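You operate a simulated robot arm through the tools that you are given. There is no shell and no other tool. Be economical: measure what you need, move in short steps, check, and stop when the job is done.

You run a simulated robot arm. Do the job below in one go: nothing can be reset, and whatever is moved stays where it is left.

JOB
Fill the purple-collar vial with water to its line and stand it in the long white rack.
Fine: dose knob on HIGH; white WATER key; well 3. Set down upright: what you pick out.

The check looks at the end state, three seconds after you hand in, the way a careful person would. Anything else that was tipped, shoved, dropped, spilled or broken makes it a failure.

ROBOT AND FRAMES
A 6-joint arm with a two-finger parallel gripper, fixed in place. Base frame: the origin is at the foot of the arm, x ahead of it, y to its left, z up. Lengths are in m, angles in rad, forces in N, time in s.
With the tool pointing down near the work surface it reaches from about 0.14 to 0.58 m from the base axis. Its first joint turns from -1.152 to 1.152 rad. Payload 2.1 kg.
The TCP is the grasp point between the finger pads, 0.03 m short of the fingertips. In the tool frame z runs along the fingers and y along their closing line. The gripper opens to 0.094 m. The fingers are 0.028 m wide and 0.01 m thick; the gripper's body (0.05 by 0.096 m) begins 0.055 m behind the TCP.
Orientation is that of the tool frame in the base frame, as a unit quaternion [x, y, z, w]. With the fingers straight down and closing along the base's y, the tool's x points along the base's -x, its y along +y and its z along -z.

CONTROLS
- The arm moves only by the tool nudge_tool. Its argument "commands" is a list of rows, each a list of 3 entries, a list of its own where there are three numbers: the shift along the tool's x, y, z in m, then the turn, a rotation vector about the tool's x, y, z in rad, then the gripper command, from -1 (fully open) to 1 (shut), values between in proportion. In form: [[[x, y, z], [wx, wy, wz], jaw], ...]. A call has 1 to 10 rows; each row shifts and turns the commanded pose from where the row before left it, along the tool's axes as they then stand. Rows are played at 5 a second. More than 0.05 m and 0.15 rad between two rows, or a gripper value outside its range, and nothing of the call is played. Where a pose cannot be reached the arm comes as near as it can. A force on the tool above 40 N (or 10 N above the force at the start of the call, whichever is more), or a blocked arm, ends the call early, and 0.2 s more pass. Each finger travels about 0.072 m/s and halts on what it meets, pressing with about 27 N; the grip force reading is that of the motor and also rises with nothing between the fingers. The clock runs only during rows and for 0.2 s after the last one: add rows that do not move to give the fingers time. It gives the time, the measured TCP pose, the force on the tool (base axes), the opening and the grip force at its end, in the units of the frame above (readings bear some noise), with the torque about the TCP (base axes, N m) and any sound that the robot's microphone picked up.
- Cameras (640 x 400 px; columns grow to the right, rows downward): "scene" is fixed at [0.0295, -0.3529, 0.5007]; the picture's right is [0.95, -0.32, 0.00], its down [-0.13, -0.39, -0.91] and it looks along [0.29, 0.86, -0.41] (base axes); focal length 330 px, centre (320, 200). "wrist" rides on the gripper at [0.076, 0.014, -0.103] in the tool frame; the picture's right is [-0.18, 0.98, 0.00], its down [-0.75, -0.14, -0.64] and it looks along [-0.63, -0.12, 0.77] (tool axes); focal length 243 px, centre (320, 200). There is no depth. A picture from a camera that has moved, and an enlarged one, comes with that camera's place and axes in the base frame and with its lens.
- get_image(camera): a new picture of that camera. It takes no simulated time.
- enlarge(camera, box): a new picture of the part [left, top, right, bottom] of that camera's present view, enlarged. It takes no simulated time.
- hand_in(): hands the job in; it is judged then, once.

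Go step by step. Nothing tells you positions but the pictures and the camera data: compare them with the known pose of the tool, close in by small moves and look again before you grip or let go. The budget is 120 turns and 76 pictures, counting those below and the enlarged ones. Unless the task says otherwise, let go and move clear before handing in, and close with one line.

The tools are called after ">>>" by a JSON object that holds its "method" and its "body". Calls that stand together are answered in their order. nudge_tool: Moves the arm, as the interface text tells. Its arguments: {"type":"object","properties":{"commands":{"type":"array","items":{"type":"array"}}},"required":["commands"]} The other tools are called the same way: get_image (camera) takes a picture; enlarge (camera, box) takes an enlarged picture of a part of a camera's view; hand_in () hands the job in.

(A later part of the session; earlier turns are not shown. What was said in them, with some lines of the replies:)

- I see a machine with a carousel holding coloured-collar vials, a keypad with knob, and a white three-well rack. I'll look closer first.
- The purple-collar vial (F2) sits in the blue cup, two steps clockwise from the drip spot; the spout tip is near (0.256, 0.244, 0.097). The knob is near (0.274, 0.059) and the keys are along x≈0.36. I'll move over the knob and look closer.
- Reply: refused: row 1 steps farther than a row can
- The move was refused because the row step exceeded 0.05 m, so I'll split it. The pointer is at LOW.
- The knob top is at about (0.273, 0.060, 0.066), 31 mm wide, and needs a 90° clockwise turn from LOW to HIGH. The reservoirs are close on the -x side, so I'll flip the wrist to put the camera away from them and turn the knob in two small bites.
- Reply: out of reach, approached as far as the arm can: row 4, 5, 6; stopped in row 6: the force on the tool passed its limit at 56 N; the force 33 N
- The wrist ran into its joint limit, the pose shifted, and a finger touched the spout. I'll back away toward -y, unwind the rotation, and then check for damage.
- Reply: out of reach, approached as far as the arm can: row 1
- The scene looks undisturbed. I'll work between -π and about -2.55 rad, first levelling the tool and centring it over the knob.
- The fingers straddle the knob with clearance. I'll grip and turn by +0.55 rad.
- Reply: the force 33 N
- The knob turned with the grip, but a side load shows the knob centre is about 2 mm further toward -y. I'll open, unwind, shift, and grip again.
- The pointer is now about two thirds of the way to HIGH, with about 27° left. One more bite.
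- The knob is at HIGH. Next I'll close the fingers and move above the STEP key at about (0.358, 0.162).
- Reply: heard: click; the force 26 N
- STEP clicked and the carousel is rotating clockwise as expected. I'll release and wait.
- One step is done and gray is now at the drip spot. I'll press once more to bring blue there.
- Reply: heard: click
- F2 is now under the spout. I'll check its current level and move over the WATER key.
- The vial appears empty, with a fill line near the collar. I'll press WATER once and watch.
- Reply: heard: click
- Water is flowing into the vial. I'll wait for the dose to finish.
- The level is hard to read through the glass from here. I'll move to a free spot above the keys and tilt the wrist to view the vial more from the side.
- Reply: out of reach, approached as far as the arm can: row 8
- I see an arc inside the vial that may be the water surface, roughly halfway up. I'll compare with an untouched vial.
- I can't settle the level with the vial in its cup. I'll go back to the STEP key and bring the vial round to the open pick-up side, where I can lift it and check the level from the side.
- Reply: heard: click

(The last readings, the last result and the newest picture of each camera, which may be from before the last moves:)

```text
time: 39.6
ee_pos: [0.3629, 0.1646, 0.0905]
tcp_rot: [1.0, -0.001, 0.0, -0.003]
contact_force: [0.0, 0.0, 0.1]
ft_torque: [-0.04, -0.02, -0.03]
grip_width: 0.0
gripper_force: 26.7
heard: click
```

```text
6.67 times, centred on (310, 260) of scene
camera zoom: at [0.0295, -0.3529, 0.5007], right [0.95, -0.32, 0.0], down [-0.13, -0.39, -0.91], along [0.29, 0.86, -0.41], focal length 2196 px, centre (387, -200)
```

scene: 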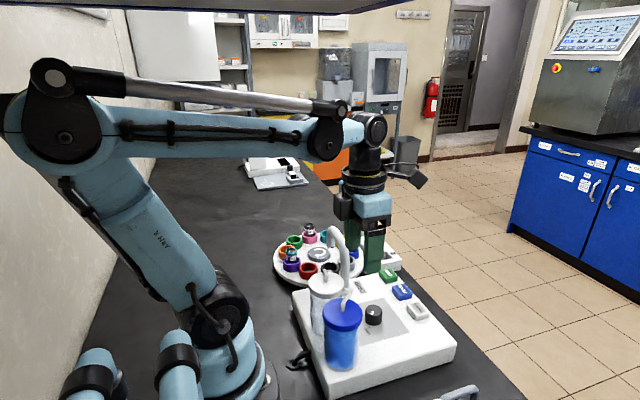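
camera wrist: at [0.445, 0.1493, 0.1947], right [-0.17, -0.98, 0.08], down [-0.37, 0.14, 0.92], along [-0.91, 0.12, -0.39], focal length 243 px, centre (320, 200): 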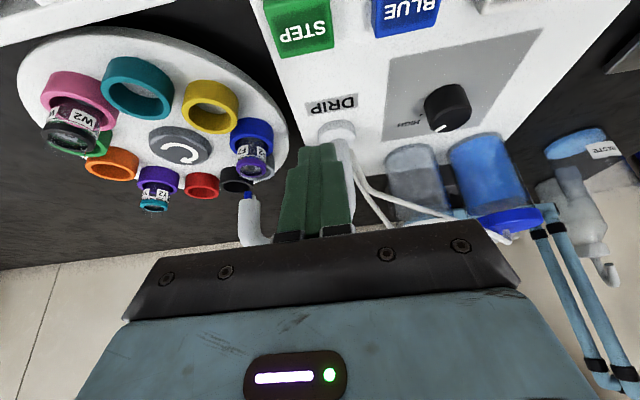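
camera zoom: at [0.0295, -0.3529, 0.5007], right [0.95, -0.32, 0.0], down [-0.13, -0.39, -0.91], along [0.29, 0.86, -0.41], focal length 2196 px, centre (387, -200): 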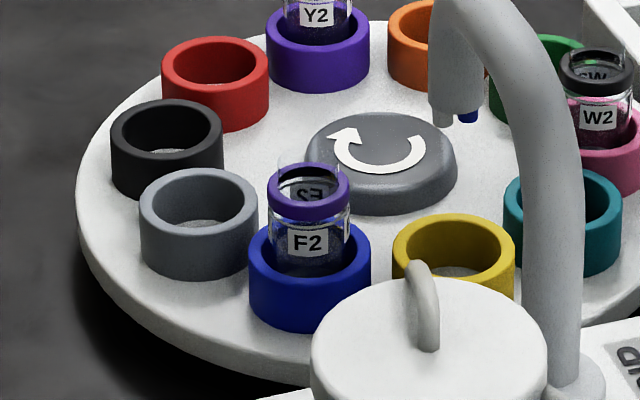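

>>> {"method": "enlarge", "body": {"camera": "scene", "box": [298, 248, 320, 272]}}

```text
16.00 times, centred on (309, 260) of scene
camera zoom: at [0.0295, -0.3529, 0.5007], right [0.95, -0.32, 0.0], down [-0.13, -0.39, -0.91], along [0.29, 0.86, -0.41], focal length 5271 px, centre (496, -760)
```

zoom: 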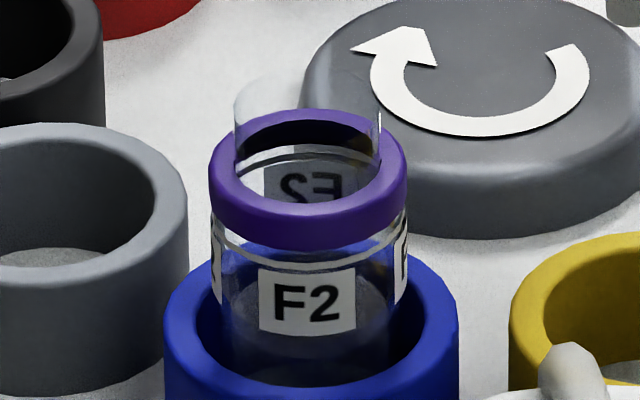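

>>> {"method": "enlarge", "body": {"camera": "scene", "box": [303, 257, 319, 271]}}

```text
16.00 times, centred on (311, 264) of scene
camera zoom: at [0.0295, -0.3529, 0.5007], right [0.95, -0.32, 0.0], down [-0.13, -0.39, -0.91], along [0.29, 0.86, -0.41], focal length 5271 px, centre (464, -824)
```

zoom: 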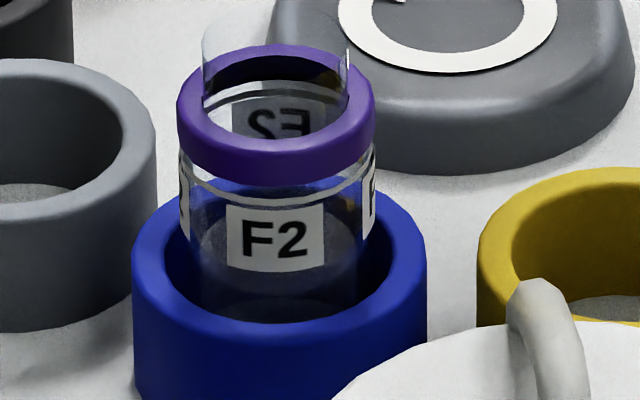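

>>> {"method": "enlarge", "body": {"camera": "scene", "box": [300, 226, 320, 241]}}

>>> {"method": "enlarge", "body": {"camera": "scene", "box": [334, 238, 354, 253]}}

```text
16.00 times, centred on (310, 234) of scene
camera zoom: at [0.0295, -0.3529, 0.5007], right [0.95, -0.32, 0.0], down [-0.13, -0.39, -0.91], along [0.29, 0.86, -0.41], focal length 5271 px, centre (480, -336)
```

zoom: 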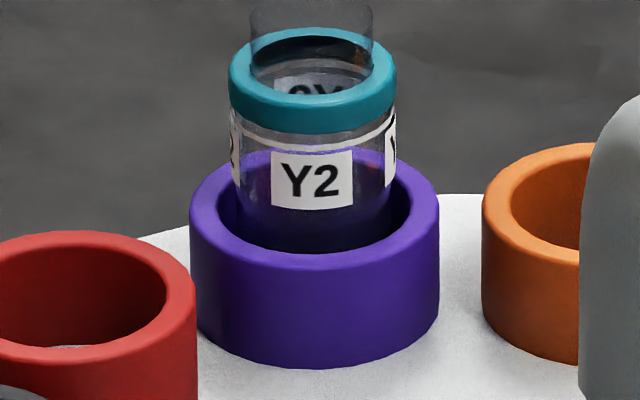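

```text
16.00 times, centred on (344, 246) of scene
camera zoom: at [0.0295, -0.3529, 0.5007], right [0.95, -0.32, 0.0], down [-0.13, -0.39, -0.91], along [0.29, 0.86, -0.41], focal length 5271 px, centre (-64, -528)
```

zoom: 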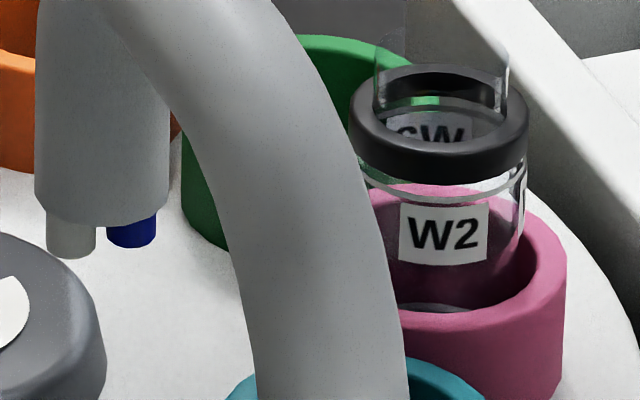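

In empty vials the cup colour shows clean, while in F2 the grey ellipse shows the water surface about 17 mm below the line, roughly half full. So a second HIGH dose is needed. I'll bring the cup around again with 9 more steps.

>>> {"method": "nudge_tool", "body": {"commands": [[[0, 0, 0.008], [0, 0, 0], 1], [[0, 0, 0.004], [0, 0, 0], 1], [[0, 0, -0.012], [0, 0, 0], 1], [[0, 0, 0], [0, 0, 0], 1], [[0, 0, 0], [0, 0, 0], 1], [[0, 0, 0.008], [0, 0, 0], 1], [[0, 0, 0.004], [0, 0, 0], 1], [[0, 0, -0.012], [0, 0, 0], 1], [[0, 0, 0], [0, 0, 0], 1], [[0, 0, 0], [0, 0, 0], 1]]}}

>>> {"method": "enlarge", "body": {"camera": "scene", "box": [260, 210, 420, 310]}}

```text
time: 41.8
ee_pos: [0.3618, 0.163, 0.0918]
tcp_rot: [1.0, -0.001, 0.001, -0.002]
contact_force: [1.0, 0.7, -0.2]
ft_torque: [-0.03, 0.02, 0.02]
grip_width: 0.0001
gripper_force: 27.0
heard: click, click
```

```text
4.00 times, centred on (340, 260) of scene
camera zoom: at [0.0295, -0.3529, 0.5007], right [0.95, -0.32, 0.0], down [-0.13, -0.39, -0.91], along [0.29, 0.86, -0.41], focal length 1318 px, centre (240, -40)
```

zoom: 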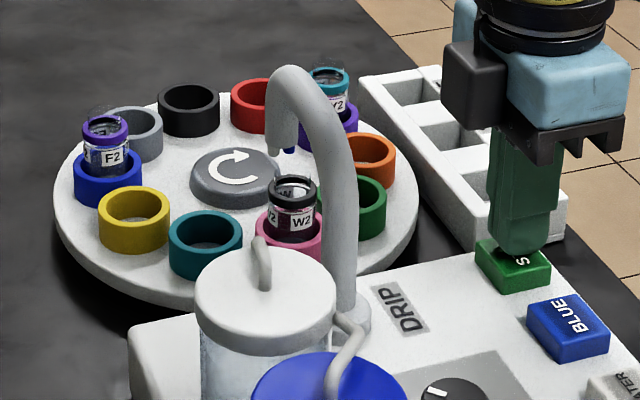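

Both presses counted, with pink now at the drip spot. Seven more steps are needed.

>>> {"method": "nudge_tool", "body": {"commands": [[[0, 0, 0.008], [0, 0, 0], 1], [[0, 0, 0.004], [0, 0, 0], 1], [[0, 0, -0.012], [0, 0, 0], 1], [[0, 0, 0], [0, 0, 0], 1], [[0, 0, 0], [0, 0, 0], 1], [[0, 0, 0.008], [0, 0, 0], 1], [[0, 0, 0.004], [0, 0, 0], 1], [[0, 0, -0.012], [0, 0, 0], 1], [[0, 0, 0], [0, 0, 0], 1], [[0, 0, 0], [0, 0, 0], 1]]}}

>>> {"method": "nudge_tool", "body": {"commands": [[[0, 0, 0.008], [0, 0, 0], 1], [[0, 0, 0.004], [0, 0, 0], 1], [[0, 0, -0.012], [0, 0, 0], 1], [[0, 0, 0], [0, 0, 0], 1], [[0, 0, 0], [0, 0, 0], 1], [[0, 0, 0.008], [0, 0, 0], 1], [[0, 0, 0.004], [0, 0, 0], 1], [[0, 0, -0.012], [0, 0, 0], 1], [[0, 0, 0], [0, 0, 0], 1], [[0, 0, 0], [0, 0, 0], 1]]}}

>>> {"method": "nudge_tool", "body": {"commands": [[[0, 0, 0.008], [0, 0, 0], 1], [[0, 0, 0.004], [0, 0, 0], 1], [[0, 0, -0.012], [0, 0, 0], 1], [[0, 0, 0], [0, 0, 0], 1], [[0, 0, 0], [0, 0, 0], 1], [[0, 0, 0.008], [0, 0, 0], 1], [[0, 0, 0.004], [0, 0, 0], 1], [[0, 0, -0.012], [0, 0, 0], 1], [[0, 0, 0], [0, 0, 0], 1], [[0, 0, 0], [0, 0, 0], 1]]}}

>>> {"method": "enlarge", "body": {"camera": "scene", "box": [260, 210, 420, 310]}}

```text
time: 44.0
ee_pos: [0.3634, 0.1637, 0.0919]
tcp_rot: [1.0, -0.001, 0.0, -0.002]
contact_force: [-0.1, 0.1, 0.9]
ft_torque: [-0.01, 0.02, 0.01]
grip_width: 0.0001
gripper_force: 27.1
heard: click, click
```

```text
time: 46.2
ee_pos: [0.3619, 0.1633, 0.0913]
tcp_rot: [1.0, -0.001, 0.0, -0.003]
contact_force: [0.1, -0.5, -0.4]
ft_torque: [0.04, 0.04, -0.02]
grip_width: 0.0
gripper_force: 26.4
heard: click, click
```

```text
time: 48.4
ee_pos: [0.3631, 0.1638, 0.0898]
tcp_rot: [1.0, -0.001, 0.0, -0.002]
contact_force: [0.2, -0.8, 0.0]
ft_torque: [-0.03, 0.02, -0.04]
grip_width: 0.0
gripper_force: 26.8
heard: click, click
```

```text
4.00 times, centred on (340, 260) of scene
camera zoom: at [0.0295, -0.3529, 0.5007], right [0.95, -0.32, 0.0], down [-0.13, -0.39, -0.91], along [0.29, 0.86, -0.41], focal length 1318 px, centre (240, -40)
```

zoom: 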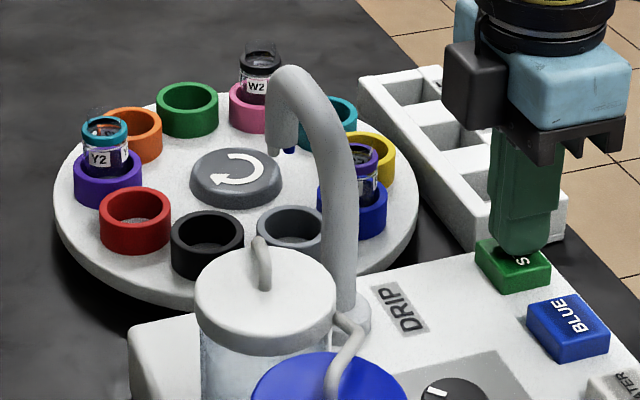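

Gray is at the drip spot. One more step, then I'll move to WATER.

>>> {"method": "nudge_tool", "body": {"commands": [[[0, 0, 0], [0, 0, 0], 1], [[0, 0, 0.008], [0, 0, 0], 1], [[0, 0, 0.004], [0, 0, 0], 1], [[0, 0, -0.012], [0, 0, 0], 1], [[0, 0, -0.02], [0, 0, 0], 1], [[0, 0.04, 0], [0, 0, 0], 1], [[0, 0.04, 0], [0, 0, 0], 1], [[0, 0.0365, 0], [0, 0, 0], 1], [[0, 0, 0.018], [0, 0, 0], 1], [[0, 0, 0], [0, 0, 0], 1]]}}

>>> {"method": "enlarge", "body": {"camera": "scene", "box": [310, 244, 350, 284]}}

```text
time: 50.6
ee_pos: [0.3641, 0.0474, 0.0932]
tcp_rot: [1.0, -0.003, 0.0, -0.002]
contact_force: [0.4, 0.3, -0.1]
ft_torque: [-0.02, 0.0, 0.0]
grip_width: 0.0
gripper_force: 27.3
heard: click
```

```text
10.00 times, centred on (330, 264) of scene
camera zoom: at [0.0295, -0.3529, 0.5007], right [0.95, -0.32, 0.0], down [-0.13, -0.39, -0.91], along [0.29, 0.86, -0.41], focal length 3295 px, centre (220, -440)
```

zoom: 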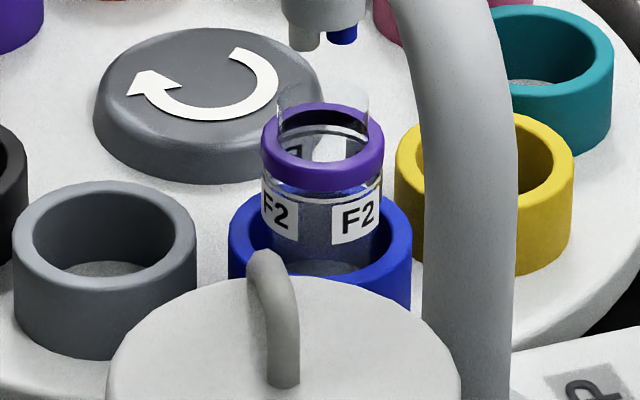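

F2 is back under the spout. Second WATER press.

>>> {"method": "nudge_tool", "body": {"commands": [[[0, 0, 0.007], [0, 0, 0], 1], [[0, 0, 0.003], [0, 0, 0], 1], [[0, 0, 0.002], [0, 0, 0], 1], [[0, 0, -0.012], [0, 0, 0], 1], [[0, 0, 0], [0, 0, 0], 1], [[0, 0, 0], [0, 0, 0], 1], [[0, 0, 0], [0, 0, 0], 1], [[0, 0, 0], [0, 0, 0], 1], [[0, 0, 0], [0, 0, 0], 1], [[0, 0, 0], [0, 0, 0], 1]]}}

>>> {"method": "nudge_tool", "body": {"commands": [[[0, 0, 0], [0, 0, 0], 1], [[0, 0, 0], [0, 0, 0], 1], [[0, 0, 0], [0, 0, 0], 1], [[0, 0, -0.03], [0, 0, 0], 1], [[0, -0.039, 0], [0, 0, 0], 1], [[0, -0.039, 0], [0, 0, 0], 1], [[0, -0.0385, 0], [0, 0, 0], 1], [[0, 0, 0.03], [0, 0, 0], 1], [[0, 0, 0], [0, 0, 0], 1]]}}

>>> {"method": "enlarge", "body": {"camera": "scene", "box": [324, 250, 344, 273]}}

```text
time: 52.8
ee_pos: [0.3628, 0.0481, 0.0924]
tcp_rot: [1.0, -0.003, 0.001, -0.002]
contact_force: [0.1, -0.3, 0.9]
ft_torque: [0.0, 0.0, -0.01]
grip_width: 0.0
gripper_force: 27.3
heard: click
```

```text
time: 54.8
ee_pos: [0.3629, 0.1643, 0.0936]
tcp_rot: [1.0, -0.001, 0.0, -0.002]
contact_force: [0.8, -1.5, 0.4]
ft_torque: [0.02, -0.03, 0.03]
grip_width: 0.0002
gripper_force: 27.0
```

```text
16.00 times, centred on (334, 262) of scene
camera zoom: at [0.0295, -0.3529, 0.5007], right [0.95, -0.32, 0.0], down [-0.13, -0.39, -0.91], along [0.29, 0.86, -0.41], focal length 5271 px, centre (96, -784)
```

zoom: 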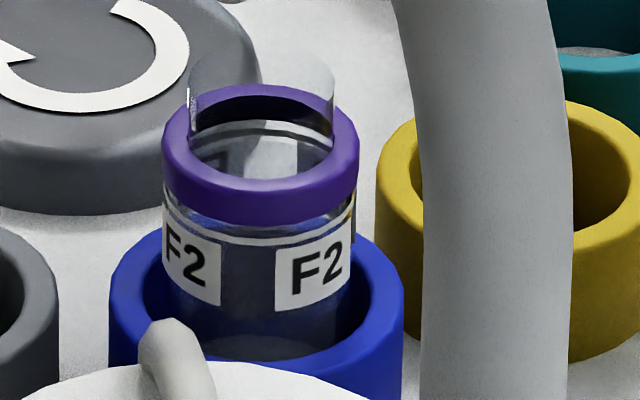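

The surface now appears at the line. I'll step 8 times to bring F2 to the open side next to the rack.

>>> {"method": "nudge_tool", "body": {"commands": [[[0, 0, 0.008], [0, 0, 0], 1], [[0, 0, 0.005], [0, 0, 0], 1], [[0, 0, -0.013], [0, 0, 0], 1], [[0, 0, 0], [0, 0, 0], 1], [[0, 0, 0], [0, 0, 0], 1], [[0, 0, 0], [0, 0, 0], 1]]}}

>>> {"method": "enlarge", "body": {"camera": "scene", "box": [303, 254, 319, 268]}}

```text
time: 56.2
ee_pos: [0.3611, 0.1629, 0.0947]
tcp_rot: [1.0, -0.001, 0.0, -0.003]
contact_force: [-0.3, -0.5, 0.1]
ft_torque: [-0.03, 0.01, -0.01]
grip_width: 0.0
gripper_force: 27.1
heard: click
```

```text
16.00 times, centred on (311, 261) of scene
camera zoom: at [0.0295, -0.3529, 0.5007], right [0.95, -0.32, 0.0], down [-0.13, -0.39, -0.91], along [0.29, 0.86, -0.41], focal length 5271 px, centre (464, -776)
```

zoom: 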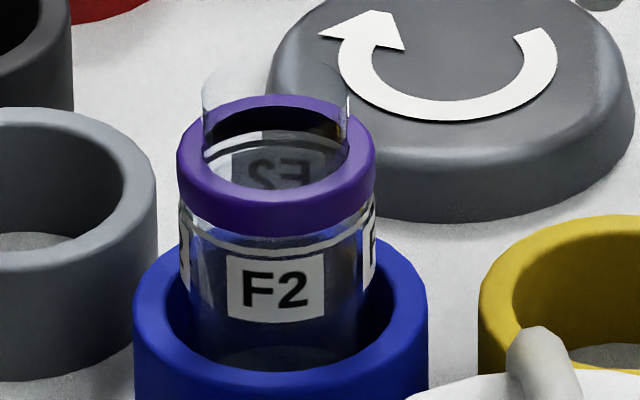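

The water column now reaches the line. Continuing with 7 more steps.

>>> {"method": "nudge_tool", "body": {"commands": [[[0, 0, 0.008], [0, 0, 0], 1], [[0, 0, 0.005], [0, 0, 0], 1], [[0, 0, -0.013], [0, 0, 0], 1], [[0, 0, 0], [0, 0, 0], 1], [[0, 0, 0], [0, 0, 0], 1], [[0, 0, 0.008], [0, 0, 0], 1], [[0, 0, 0.005], [0, 0, 0], 1], [[0, 0, -0.013], [0, 0, 0], 1], [[0, 0, 0], [0, 0, 0], 1], [[0, 0, 0], [0, 0, 0], 1]]}}

>>> {"method": "nudge_tool", "body": {"commands": [[[0, 0, 0.008], [0, 0, 0], 1], [[0, 0, 0.005], [0, 0, 0], 1], [[0, 0, -0.013], [0, 0, 0], 1], [[0, 0, 0], [0, 0, 0], 1], [[0, 0, 0], [0, 0, 0], 1], [[0, 0, 0.008], [0, 0, 0], 1], [[0, 0, 0.005], [0, 0, 0], 1], [[0, 0, -0.013], [0, 0, 0], 1], [[0, 0, 0], [0, 0, 0], 1], [[0, 0, 0], [0, 0, 0], 1]]}}

>>> {"method": "nudge_tool", "body": {"commands": [[[0, 0, 0.008], [0, 0, 0], 1], [[0, 0, 0.005], [0, 0, 0], 1], [[0, 0, -0.013], [0, 0, 0], 1], [[0, 0, 0], [0, 0, 0], 1], [[0, 0, 0], [0, 0, 0], 1], [[0, 0, 0.008], [0, 0, 0], 1], [[0, 0, 0.005], [0, 0, 0], 1], [[0, 0, -0.013], [0, 0, 0], 1], [[0, 0, 0], [0, 0, 0], 1], [[0, 0, 0], [0, 0, 0], 1]]}}

>>> {"method": "nudge_tool", "body": {"commands": [[[0, 0, 0], [0, 0, 0], 1], [[0, 0, 0.008], [0, 0, 0], 1], [[0, 0, 0.005], [0, 0, 0], 1], [[0, 0, -0.013], [0, 0, 0], 1], [[0, 0, -0.045], [0, 0, 0], 0.0], [[0, 0, -0.045], [0, 0, 0], -0.4], [[0, 0, 0], [0, 0, 0], -0.4], [[0, 0, 0], [0, 0, 0], -0.4], [[0, 0, 0], [0, 0, 0], -0.4], [[0, 0, 0], [0, 0, 0], -0.4]]}}

>>> {"method": "get_image", "body": {"camera": "wrist"}}

>>> {"method": "enlarge", "body": {"camera": "scene", "box": [260, 210, 420, 310]}}

```text
time: 58.4
ee_pos: [0.3627, 0.1638, 0.0929]
tcp_rot: [1.0, -0.001, 0.0, -0.003]
contact_force: [-0.5, -0.6, 0.5]
ft_torque: [0.03, 0.03, -0.01]
grip_width: 0.0
gripper_force: 26.8
heard: click, click
```

```text
time: 60.6
ee_pos: [0.3611, 0.1632, 0.0936]
tcp_rot: [1.0, -0.001, 0.0, -0.002]
contact_force: [0.5, 0.8, 0.6]
ft_torque: [-0.02, 0.02, 0.01]
grip_width: 0.0
gripper_force: 27.0
heard: click, click
```

```text
time: 62.8
ee_pos: [0.3633, 0.1639, 0.0927]
tcp_rot: [1.0, -0.001, 0.0, -0.003]
contact_force: [0.3, 0.4, -0.2]
ft_torque: [-0.02, 0.03, 0.01]
grip_width: 0.0001
gripper_force: 26.9
heard: click, click
```

```text
time: 65.0
ee_pos: [0.3624, 0.1645, 0.1831]
tcp_rot: [1.0, 0.0, -0.001, -0.002]
contact_force: [-1.1, -0.6, 0.4]
ft_torque: [-0.01, 0.0, -0.02]
grip_width: 0.0657
gripper_force: 0.1
heard: click
```

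```text
25 pictures are left
camera wrist: at [0.4399, 0.15, 0.2845], right [-0.19, -0.98, -0.01], down [-0.75, 0.14, 0.64], along [-0.63, 0.12, -0.77], focal length 243 px, centre (320, 200)
```

wrist: 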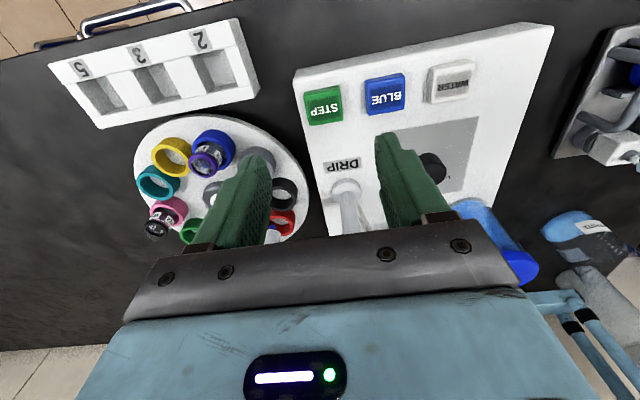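

```text
4.00 times, centred on (340, 260) of scene
camera zoom: at [0.0295, -0.3529, 0.5007], right [0.95, -0.32, 0.0], down [-0.13, -0.39, -0.91], along [0.29, 0.86, -0.41], focal length 1318 px, centre (240, -40)
```

zoom: 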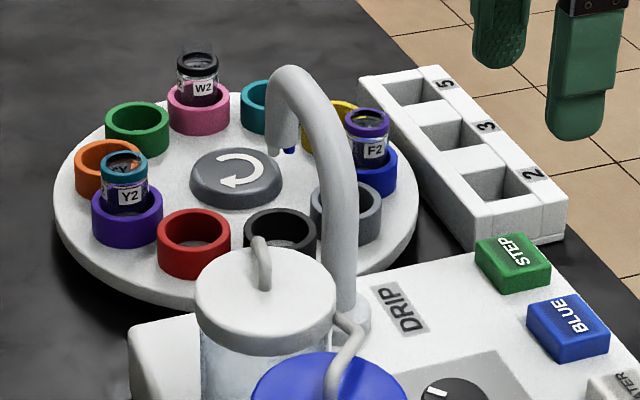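

F2 is back at the open side beside the rack. I'll move above it and refine its position.

>>> {"method": "nudge_tool", "body": {"commands": [[[-0.008, -0.032, 0], [0, 0, 0], -0.4], [[-0.008, -0.032, 0], [0, 0, 0], -0.4], [[-0.008, -0.032, 0], [0, 0, 0], -0.4], [[-0.008, -0.032, 0], [0, 0, 0], -0.4], [[0, 0, 0], [0, 0, 0], -0.4]]}}

>>> {"method": "get_image", "body": {"camera": "wrist"}}

>>> {"method": "enlarge", "body": {"camera": "scene", "box": [330, 225, 390, 265]}}

```text
time: 66.2
ee_pos: [0.331, 0.293, 0.1855]
tcp_rot: [1.0, -0.002, 0.001, -0.003]
contact_force: [0.0, -1.3, -0.2]
ft_torque: [0.04, -0.02, -0.05]
grip_width: 0.0659
gripper_force: 0.1
```

```text
23 pictures are left
camera wrist: at [0.4073, 0.2787, 0.2863], right [-0.19, -0.98, -0.01], down [-0.75, 0.14, 0.64], along [-0.63, 0.12, -0.77], focal length 243 px, centre (320, 200)
```

wrist: 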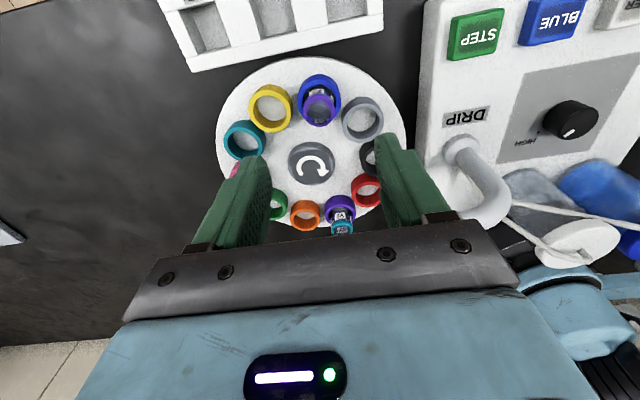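

```text
10.00 times, centred on (360, 245) of scene
camera zoom: at [0.0295, -0.3528, 0.5007], right [0.95, -0.32, 0.0], down [-0.13, -0.39, -0.91], along [0.29, 0.86, -0.41], focal length 3295 px, centre (-80, -250)
```

zoom: 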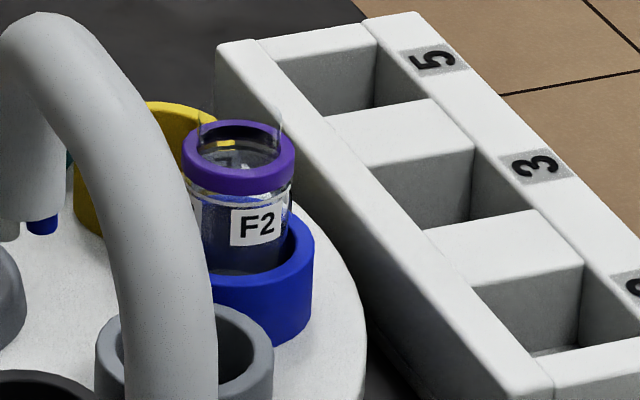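

The vial is at about (0.333, 0.294) with its collar at z≈0.063–0.071. I'll descend with the tips just below the collar, clear of the cup rims.

>>> {"method": "nudge_tool", "body": {"commands": [[[0.002, -0.001, 0.04], [0, 0, 0], -0.4], [[0, 0, 0.035], [0, 0, 0], -0.4], [[0, 0, 0.0225], [0, 0, 0], -0.4], [[0, 0, 0], [0, 0, 0], -0.4]]}}

>>> {"method": "enlarge", "body": {"camera": "scene", "box": [330, 225, 390, 265]}}

>>> {"method": "enlarge", "body": {"camera": "wrist", "box": [220, 50, 440, 190]}}

```text
time: 67.2
ee_pos: [0.3327, 0.2916, 0.0867]
tcp_rot: [1.0, -0.001, 0.0, -0.003]
contact_force: [0.4, 0.1, -0.2]
ft_torque: [0.01, 0.0, -0.03]
grip_width: 0.0656
gripper_force: 0.1
```

```text
10.00 times, centred on (360, 245) of scene
camera zoom: at [0.0295, -0.3529, 0.5007], right [0.95, -0.32, 0.0], down [-0.13, -0.39, -0.91], along [0.29, 0.86, -0.41], focal length 3295 px, centre (-80, -250)
```

zoom: 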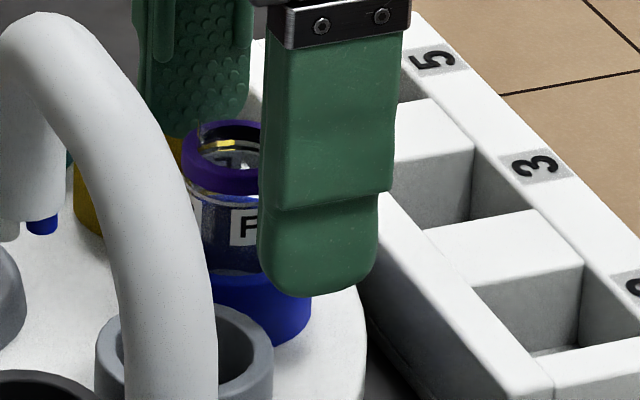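

```text
2.86 times, centred on (330, 120) of wrist
camera zoom: at [0.4098, 0.2781, 0.188], right [-0.19, -0.98, -0.01], down [-0.75, 0.14, 0.64], along [-0.63, 0.12, -0.77], focal length 693 px, centre (291, 429)
```

zoom: 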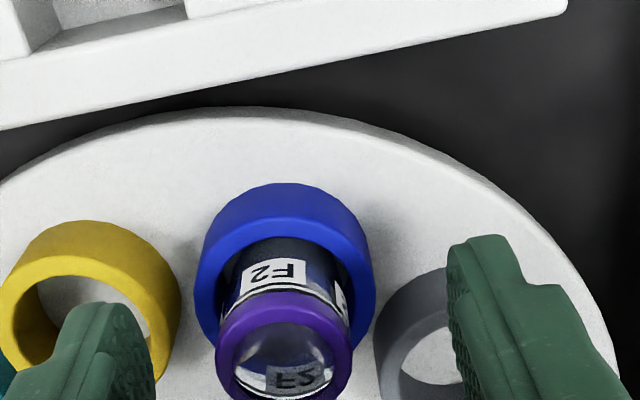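

The vial is centred between the fingers, so I'll close.

>>> {"method": "nudge_tool", "body": {"commands": [[[0.001, -0.001, 0], [0, 0, 0], -0.2], [[0, 0, 0], [0, 0, 0], 0.1], [[0, 0, 0], [0, 0, 0], 0.3], [[0, 0, 0], [0, 0, 0], 0.5], [[0, 0, 0], [0, 0, 0], 0.8], [[0, 0, 0], [0, 0, 0], 0.8]]}}

>>> {"method": "enlarge", "body": {"camera": "wrist", "box": [220, 50, 440, 190]}}

```text
time: 68.6
ee_pos: [0.3346, 0.2936, 0.0869]
tcp_rot: [1.0, -0.001, 0.0, -0.002]
contact_force: [-0.7, 0.4, 0.9]
ft_torque: [-0.04, 0.05, -0.03]
grip_width: 0.024
gripper_force: 27.1
```

```text
2.86 times, centred on (330, 120) of wrist
camera zoom: at [0.4107, 0.2792, 0.1884], right [-0.19, -0.98, -0.01], down [-0.75, 0.14, 0.64], along [-0.63, 0.12, -0.77], focal length 693 px, centre (291, 429)
```

zoom: 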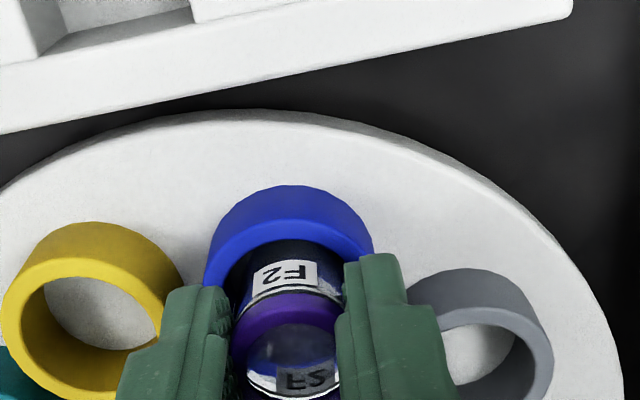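

Gripped at 24 mm. Lifting slowly.

>>> {"method": "nudge_tool", "body": {"commands": [[[0, 0, -0.005], [0, 0, 0], 0.8], [[0, 0, -0.01], [0, 0, 0], 0.8], [[0, 0, -0.015], [0, 0, 0], 0.8], [[0, 0, -0.015], [0, 0, 0], 0.8], [[0, 0, -0.015], [0, 0, 0], 0.8], [[0, 0, 0], [0, 0, 0], 0.8]]}}

>>> {"method": "enlarge", "body": {"camera": "scene", "box": [330, 210, 390, 260]}}

```text
time: 70.0
ee_pos: [0.3328, 0.2945, 0.1462]
tcp_rot: [1.0, -0.001, 0.0, -0.003]
contact_force: [-0.4, -0.2, -0.1]
ft_torque: [-0.02, 0.01, 0.01]
grip_width: 0.0237
gripper_force: 27.2
```

```text
8.00 times, centred on (360, 235) of scene
camera zoom: at [0.0295, -0.3529, 0.5007], right [0.95, -0.32, 0.0], down [-0.13, -0.39, -0.91], along [0.29, 0.86, -0.41], focal length 2636 px, centre (0, -80)
```

zoom: 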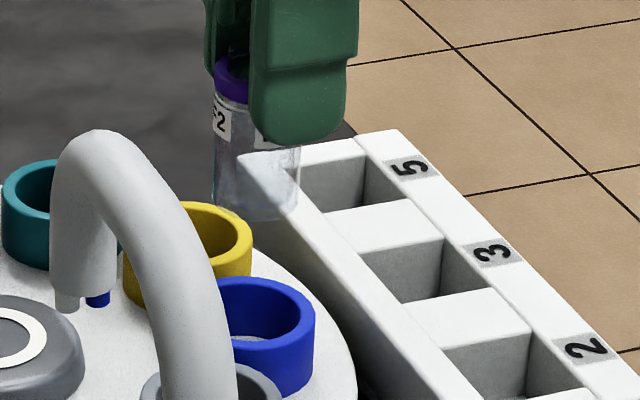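

>>> {"method": "enlarge", "body": {"camera": "scene", "box": [352, 215, 372, 240]}}

```text
16.00 times, centred on (362, 228) of scene
camera zoom: at [0.0295, -0.3529, 0.5007], right [0.95, -0.32, 0.0], down [-0.13, -0.39, -0.91], along [0.29, 0.86, -0.41], focal length 5271 px, centre (-352, -240)
```

zoom: 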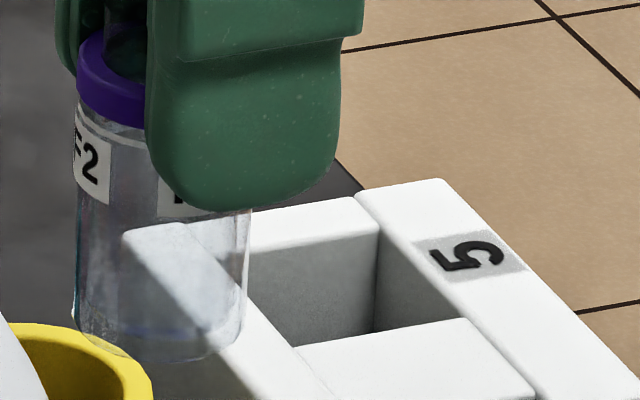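

The vial is filled to about its line. I'll carry it slowly above well 3.

>>> {"method": "nudge_tool", "body": {"commands": [[[0.01, -0.003, 0], [0, 0, 0], 0.8], [[0.015, -0.005, 0], [0, 0, 0], 0.8], [[0.015, -0.005, 0], [0, 0, 0], 0.8], [[0.015, -0.005, 0], [0, 0, 0], 0.8], [[0.012, -0.004, 0], [0, 0, 0], 0.8], [[0.005, -0.002, 0], [0, 0, 0], 0.8], [[0, 0, 0], [0, 0, 0], 0.8]]}}

>>> {"method": "enlarge", "body": {"camera": "scene", "box": [340, 200, 420, 270]}}

>>> {"method": "enlarge", "body": {"camera": "wrist", "box": [220, 30, 440, 190]}}

```text
time: 71.6
ee_pos: [0.4065, 0.3178, 0.1466]
tcp_rot: [1.0, -0.001, 0.0, -0.003]
contact_force: [0.6, 0.1, -0.7]
ft_torque: [0.02, -0.02, -0.02]
grip_width: 0.0241
gripper_force: 27.0
```

```text
5.71 times, centred on (380, 235) of scene
camera zoom: at [0.0295, -0.3529, 0.5007], right [0.95, -0.32, 0.0], down [-0.13, -0.39, -0.91], along [0.29, 0.86, -0.41], focal length 1883 px, centre (-23, 0)
```

zoom: 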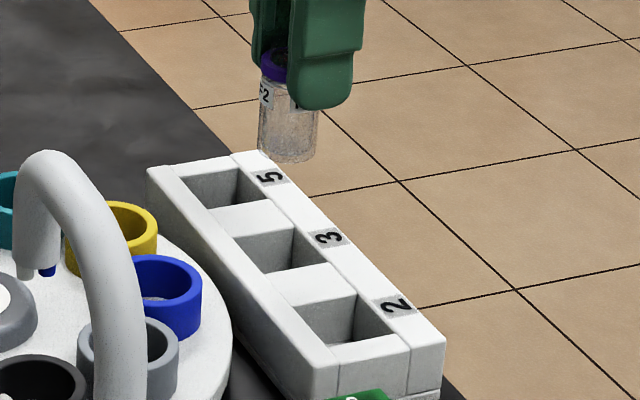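

```text
2.50 times, centred on (330, 110) of wrist
camera zoom: at [0.4831, 0.3029, 0.2484], right [-0.19, -0.98, -0.01], down [-0.75, 0.14, 0.64], along [-0.63, 0.12, -0.77], focal length 606 px, centre (295, 425)
```

zoom: 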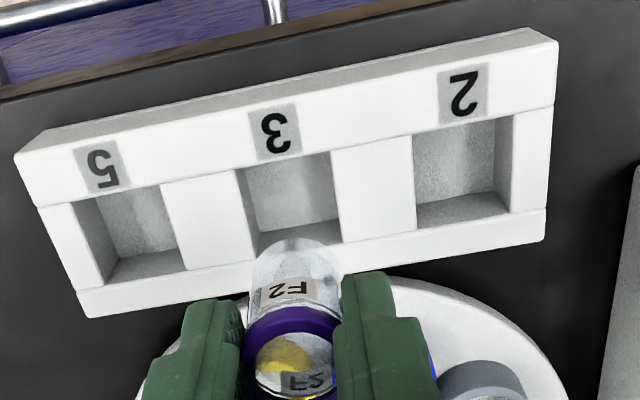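

Well 3's rim centre comes out at about (0.4055, 0.319) with the rack top near z≈0.029. I'll correct slightly and lower until just above the rim.

>>> {"method": "nudge_tool", "body": {"commands": [[[-0.0013, -0.001, 0.01], [0, 0, 0], 0.8], [[0, 0, 0.015], [0, 0, 0], 0.8], [[0, 0, 0.015], [0, 0, 0], 0.8], [[0, 0, 0.008], [0, 0, 0], 0.8], [[0, 0, 0], [0, 0, 0], 0.8]]}}

>>> {"method": "enlarge", "body": {"camera": "scene", "box": [360, 215, 410, 265]}}

>>> {"method": "enlarge", "body": {"camera": "wrist", "box": [220, 30, 440, 190]}}

```text
time: 72.8
ee_pos: [0.4037, 0.3188, 0.0984]
tcp_rot: [1.0, -0.001, 0.001, -0.003]
contact_force: [0.3, 0.4, -0.6]
ft_torque: [-0.02, 0.01, 0.03]
grip_width: 0.0238
gripper_force: 26.7
```

```text
8.00 times, centred on (385, 240) of scene
camera zoom: at [0.0295, -0.3529, 0.5007], right [0.95, -0.32, 0.0], down [-0.13, -0.39, -0.91], along [0.29, 0.86, -0.41], focal length 2636 px, centre (-200, -120)
```

zoom: 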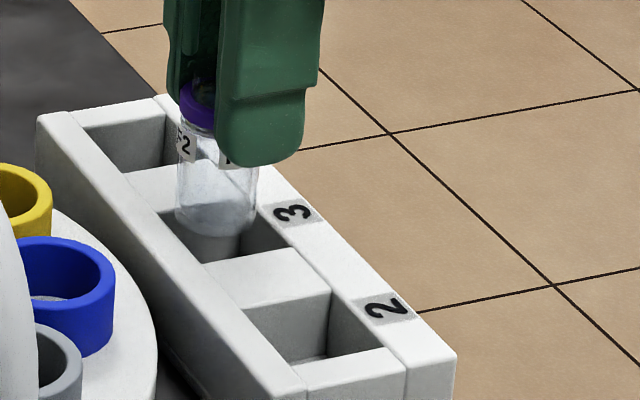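

```text
2.50 times, centred on (330, 110) of wrist
camera zoom: at [0.4803, 0.3038, 0.2006], right [-0.19, -0.98, -0.01], down [-0.75, 0.14, 0.64], along [-0.63, 0.12, -0.77], focal length 606 px, centre (295, 425)
```

zoom: 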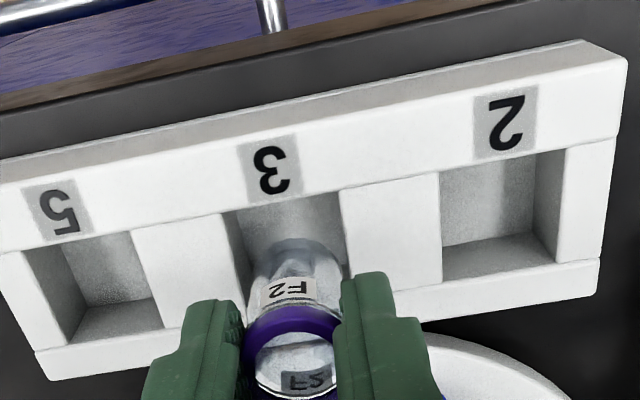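

It's aligned with well 3. Lowering in small steps.

>>> {"method": "nudge_tool", "body": {"commands": [[[0.001, 0, 0.005], [0, 0, 0], 0.8], [[0, 0, 0.005], [0, 0, 0], 0.8], [[0, 0, 0.005], [0, 0, 0], 0.8], [[0, 0, 0], [0, 0, 0], 0.8]]}}

>>> {"method": "enlarge", "body": {"camera": "wrist", "box": [220, 50, 440, 190]}}

```text
time: 73.8
ee_pos: [0.4048, 0.3183, 0.0829]
tcp_rot: [1.0, -0.001, 0.0, -0.002]
contact_force: [0.1, 0.0, -0.2]
ft_torque: [0.01, 0.0, 0.0]
grip_width: 0.0242
gripper_force: 26.9
```

```text
2.86 times, centred on (330, 120) of wrist
camera zoom: at [0.4822, 0.304, 0.1854], right [-0.19, -0.98, -0.01], down [-0.75, 0.14, 0.64], along [-0.63, 0.12, -0.77], focal length 693 px, centre (291, 429)
```

zoom: 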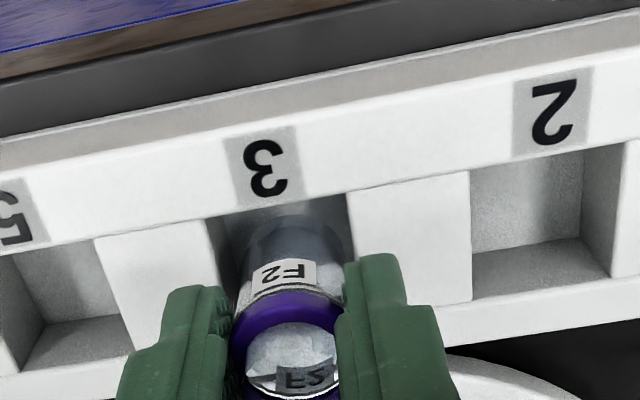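

>>> {"method": "nudge_tool", "body": {"commands": [[[0, 0, 0.003], [0, 0, 0], 0.8], [[0, 0, 0.003], [0, 0, 0], 0.8], [[0, 0, 0.003], [0, 0, 0], 0.8], [[0, 0, 0], [0, 0, 0], 0.8]]}}

>>> {"method": "nudge_tool", "body": {"commands": [[[0, 0, 0.003], [0, 0, 0], 0.8], [[0, 0, 0], [0, 0, 0], 0.8]]}}

>>> {"method": "enlarge", "body": {"camera": "scene", "box": [360, 215, 410, 265]}}

```text
time: 74.8
ee_pos: [0.4063, 0.3179, 0.0738]
tcp_rot: [1.0, -0.001, 0.0, -0.003]
contact_force: [0.1, 0.7, 0.6]
ft_torque: [-0.01, -0.01, 0.01]
grip_width: 0.0236
gripper_force: 27.3
```

```text
time: 75.4
ee_pos: [0.4057, 0.3173, 0.0714]
tcp_rot: [1.0, -0.001, 0.001, -0.003]
contact_force: [-0.5, 0.1, 0.5]
ft_torque: [0.02, -0.01, 0.0]
grip_width: 0.0241
gripper_force: 27.3
```

```text
8.00 times, centred on (385, 240) of scene
camera zoom: at [0.0295, -0.3529, 0.5007], right [0.95, -0.32, 0.0], down [-0.13, -0.39, -0.91], along [0.29, 0.86, -0.41], focal length 2636 px, centre (-200, -120)
```

zoom: 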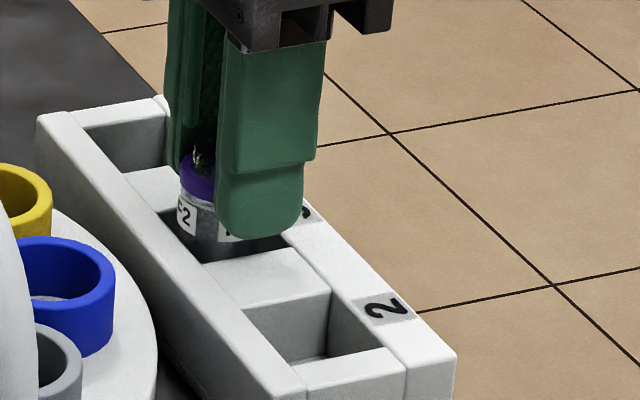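

>>> {"method": "nudge_tool", "body": {"commands": [[[0, 0, 0.002], [0, 0, 0], 0.8], [[0, 0, 0.002], [0, 0, 0], 0.8], [[0, 0, 0], [0, 0, 0], 0.8]]}}

>>> {"method": "nudge_tool", "body": {"commands": [[[0, 0, 0.002], [0, 0, 0], 0.8], [[0, 0, 0], [0, 0, 0], 0.8]]}}

```text
time: 76.2
ee_pos: [0.4057, 0.3179, 0.0667]
tcp_rot: [1.0, -0.001, 0.0, -0.003]
contact_force: [-0.8, 2.3, 4.7]
ft_torque: [0.06, 0.04, -0.03]
grip_width: 0.0238
gripper_force: 27.2
```

```text
time: 76.8
ee_pos: [0.4054, 0.3186, 0.0653]
tcp_rot: [1.0, 0.0, 0.001, -0.003]
contact_force: [-1.2, 1.2, 4.4]
ft_torque: [0.06, 0.07, -0.04]
grip_width: 0.0238
gripper_force: 26.5
```

An upward force has appeared, so the vial is likely on the well floor. I'll check.

>>> {"method": "enlarge", "body": {"camera": "scene", "box": [360, 215, 410, 265]}}

>>> {"method": "enlarge", "body": {"camera": "wrist", "box": [220, 50, 440, 190]}}

```text
8.00 times, centred on (385, 240) of scene
camera zoom: at [0.0295, -0.3529, 0.5007], right [0.95, -0.32, 0.0], down [-0.13, -0.39, -0.91], along [0.29, 0.86, -0.41], focal length 2636 px, centre (-200, -120)
```

zoom: 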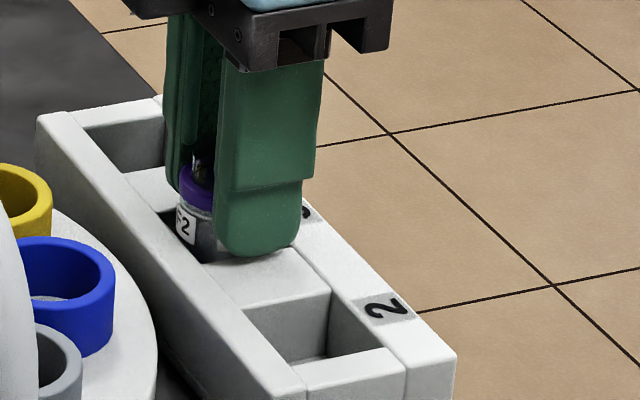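

```text
2.86 times, centred on (330, 120) of wrist
camera zoom: at [0.4821, 0.3037, 0.1668], right [-0.19, -0.98, -0.01], down [-0.75, 0.14, 0.64], along [-0.63, 0.12, -0.77], focal length 693 px, centre (291, 429)
```

zoom: 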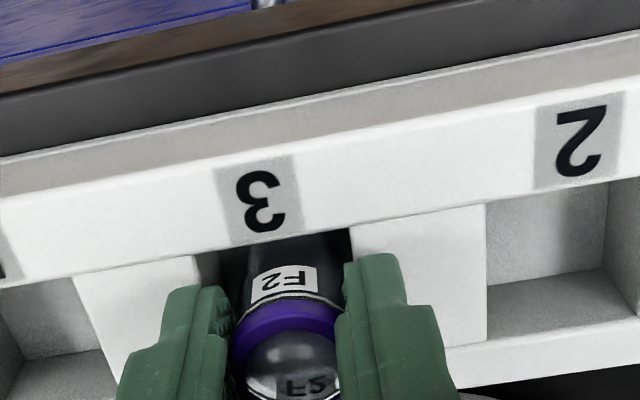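

The vial is seated in well 3. I'll open gently and retreat straight up.

>>> {"method": "nudge_tool", "body": {"commands": [[[0, 0, -0.001], [0, 0, 0], 0.45], [[0, 0, 0], [0, 0, 0], 0.35], [[0, 0, 0], [0, 0, 0], 0.2], [[0, 0, 0], [0, 0, 0], 0.05], [[0, 0, 0], [0, 0, 0], 0.05]]}}

>>> {"method": "nudge_tool", "body": {"commands": [[[0, 0, -0.005], [0, 0, 0], 0.05], [[0, 0, -0.015], [0, 0, 0], 0.05], [[0, 0, -0.03], [0, 0, 0], 0.05], [[0, 0, -0.04], [0, 0, 0], 0.05], [[0, 0, -0.04], [0, 0, 0], 0.05], [[0, 0, -0.02], [0, 0, 0], 0.05]]}}

>>> {"method": "enlarge", "body": {"camera": "scene", "box": [260, 190, 440, 310]}}

>>> {"method": "enlarge", "body": {"camera": "scene", "box": [368, 225, 404, 253]}}

```text
time: 78.0
ee_pos: [0.4058, 0.3184, 0.0664]
tcp_rot: [1.0, -0.001, 0.001, -0.003]
contact_force: [0.4, -0.4, 0.0]
ft_torque: [0.02, -0.01, 0.0]
grip_width: 0.0444
gripper_force: 0.2
```

```text
time: 79.4
ee_pos: [0.4029, 0.3176, 0.2171]
tcp_rot: [1.0, -0.001, 0.0, -0.003]
contact_force: [-0.5, 0.6, 0.8]
ft_torque: [0.04, -0.01, 0.0]
grip_width: 0.0446
gripper_force: 0.0
```

```text
3.33 times, centred on (350, 250) of scene
camera zoom: at [0.0295, -0.3529, 0.5007], right [0.95, -0.32, 0.0], down [-0.13, -0.39, -0.91], along [0.29, 0.86, -0.41], focal length 1098 px, centre (220, 33)
```

zoom: 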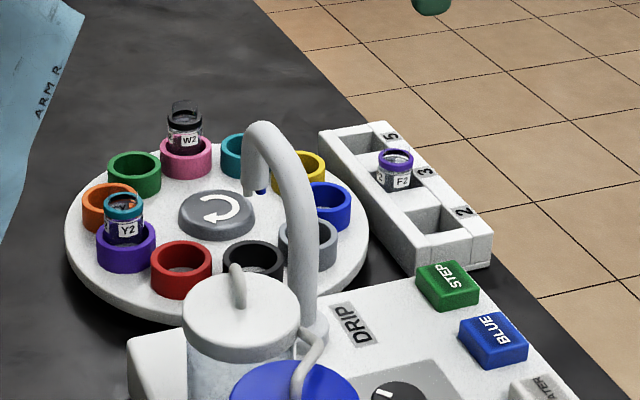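

```text
14.29 times, centred on (386, 239) of scene
camera zoom: at [0.0295, -0.3529, 0.5007], right [0.95, -0.32, 0.0], down [-0.13, -0.39, -0.91], along [0.29, 0.86, -0.41], focal length 4707 px, centre (-623, -357)
```

zoom: 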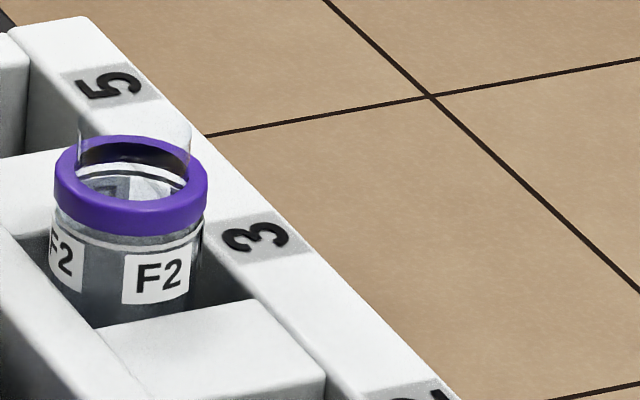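

F2 stands upright in well 3 with the water at its line. The other vials are undisturbed and the gripper is clear, so I'm handing in.

>>> {"method": "hand_in", "body": {}}

```text
The job is handed in.
```

The purple-collar vial (F2) took two HIGH doses of water, reads at its line by camera, and stands upright in well 3 of the white rack; early on a finger pressed hard against the spout (56 N), with no visible damage.
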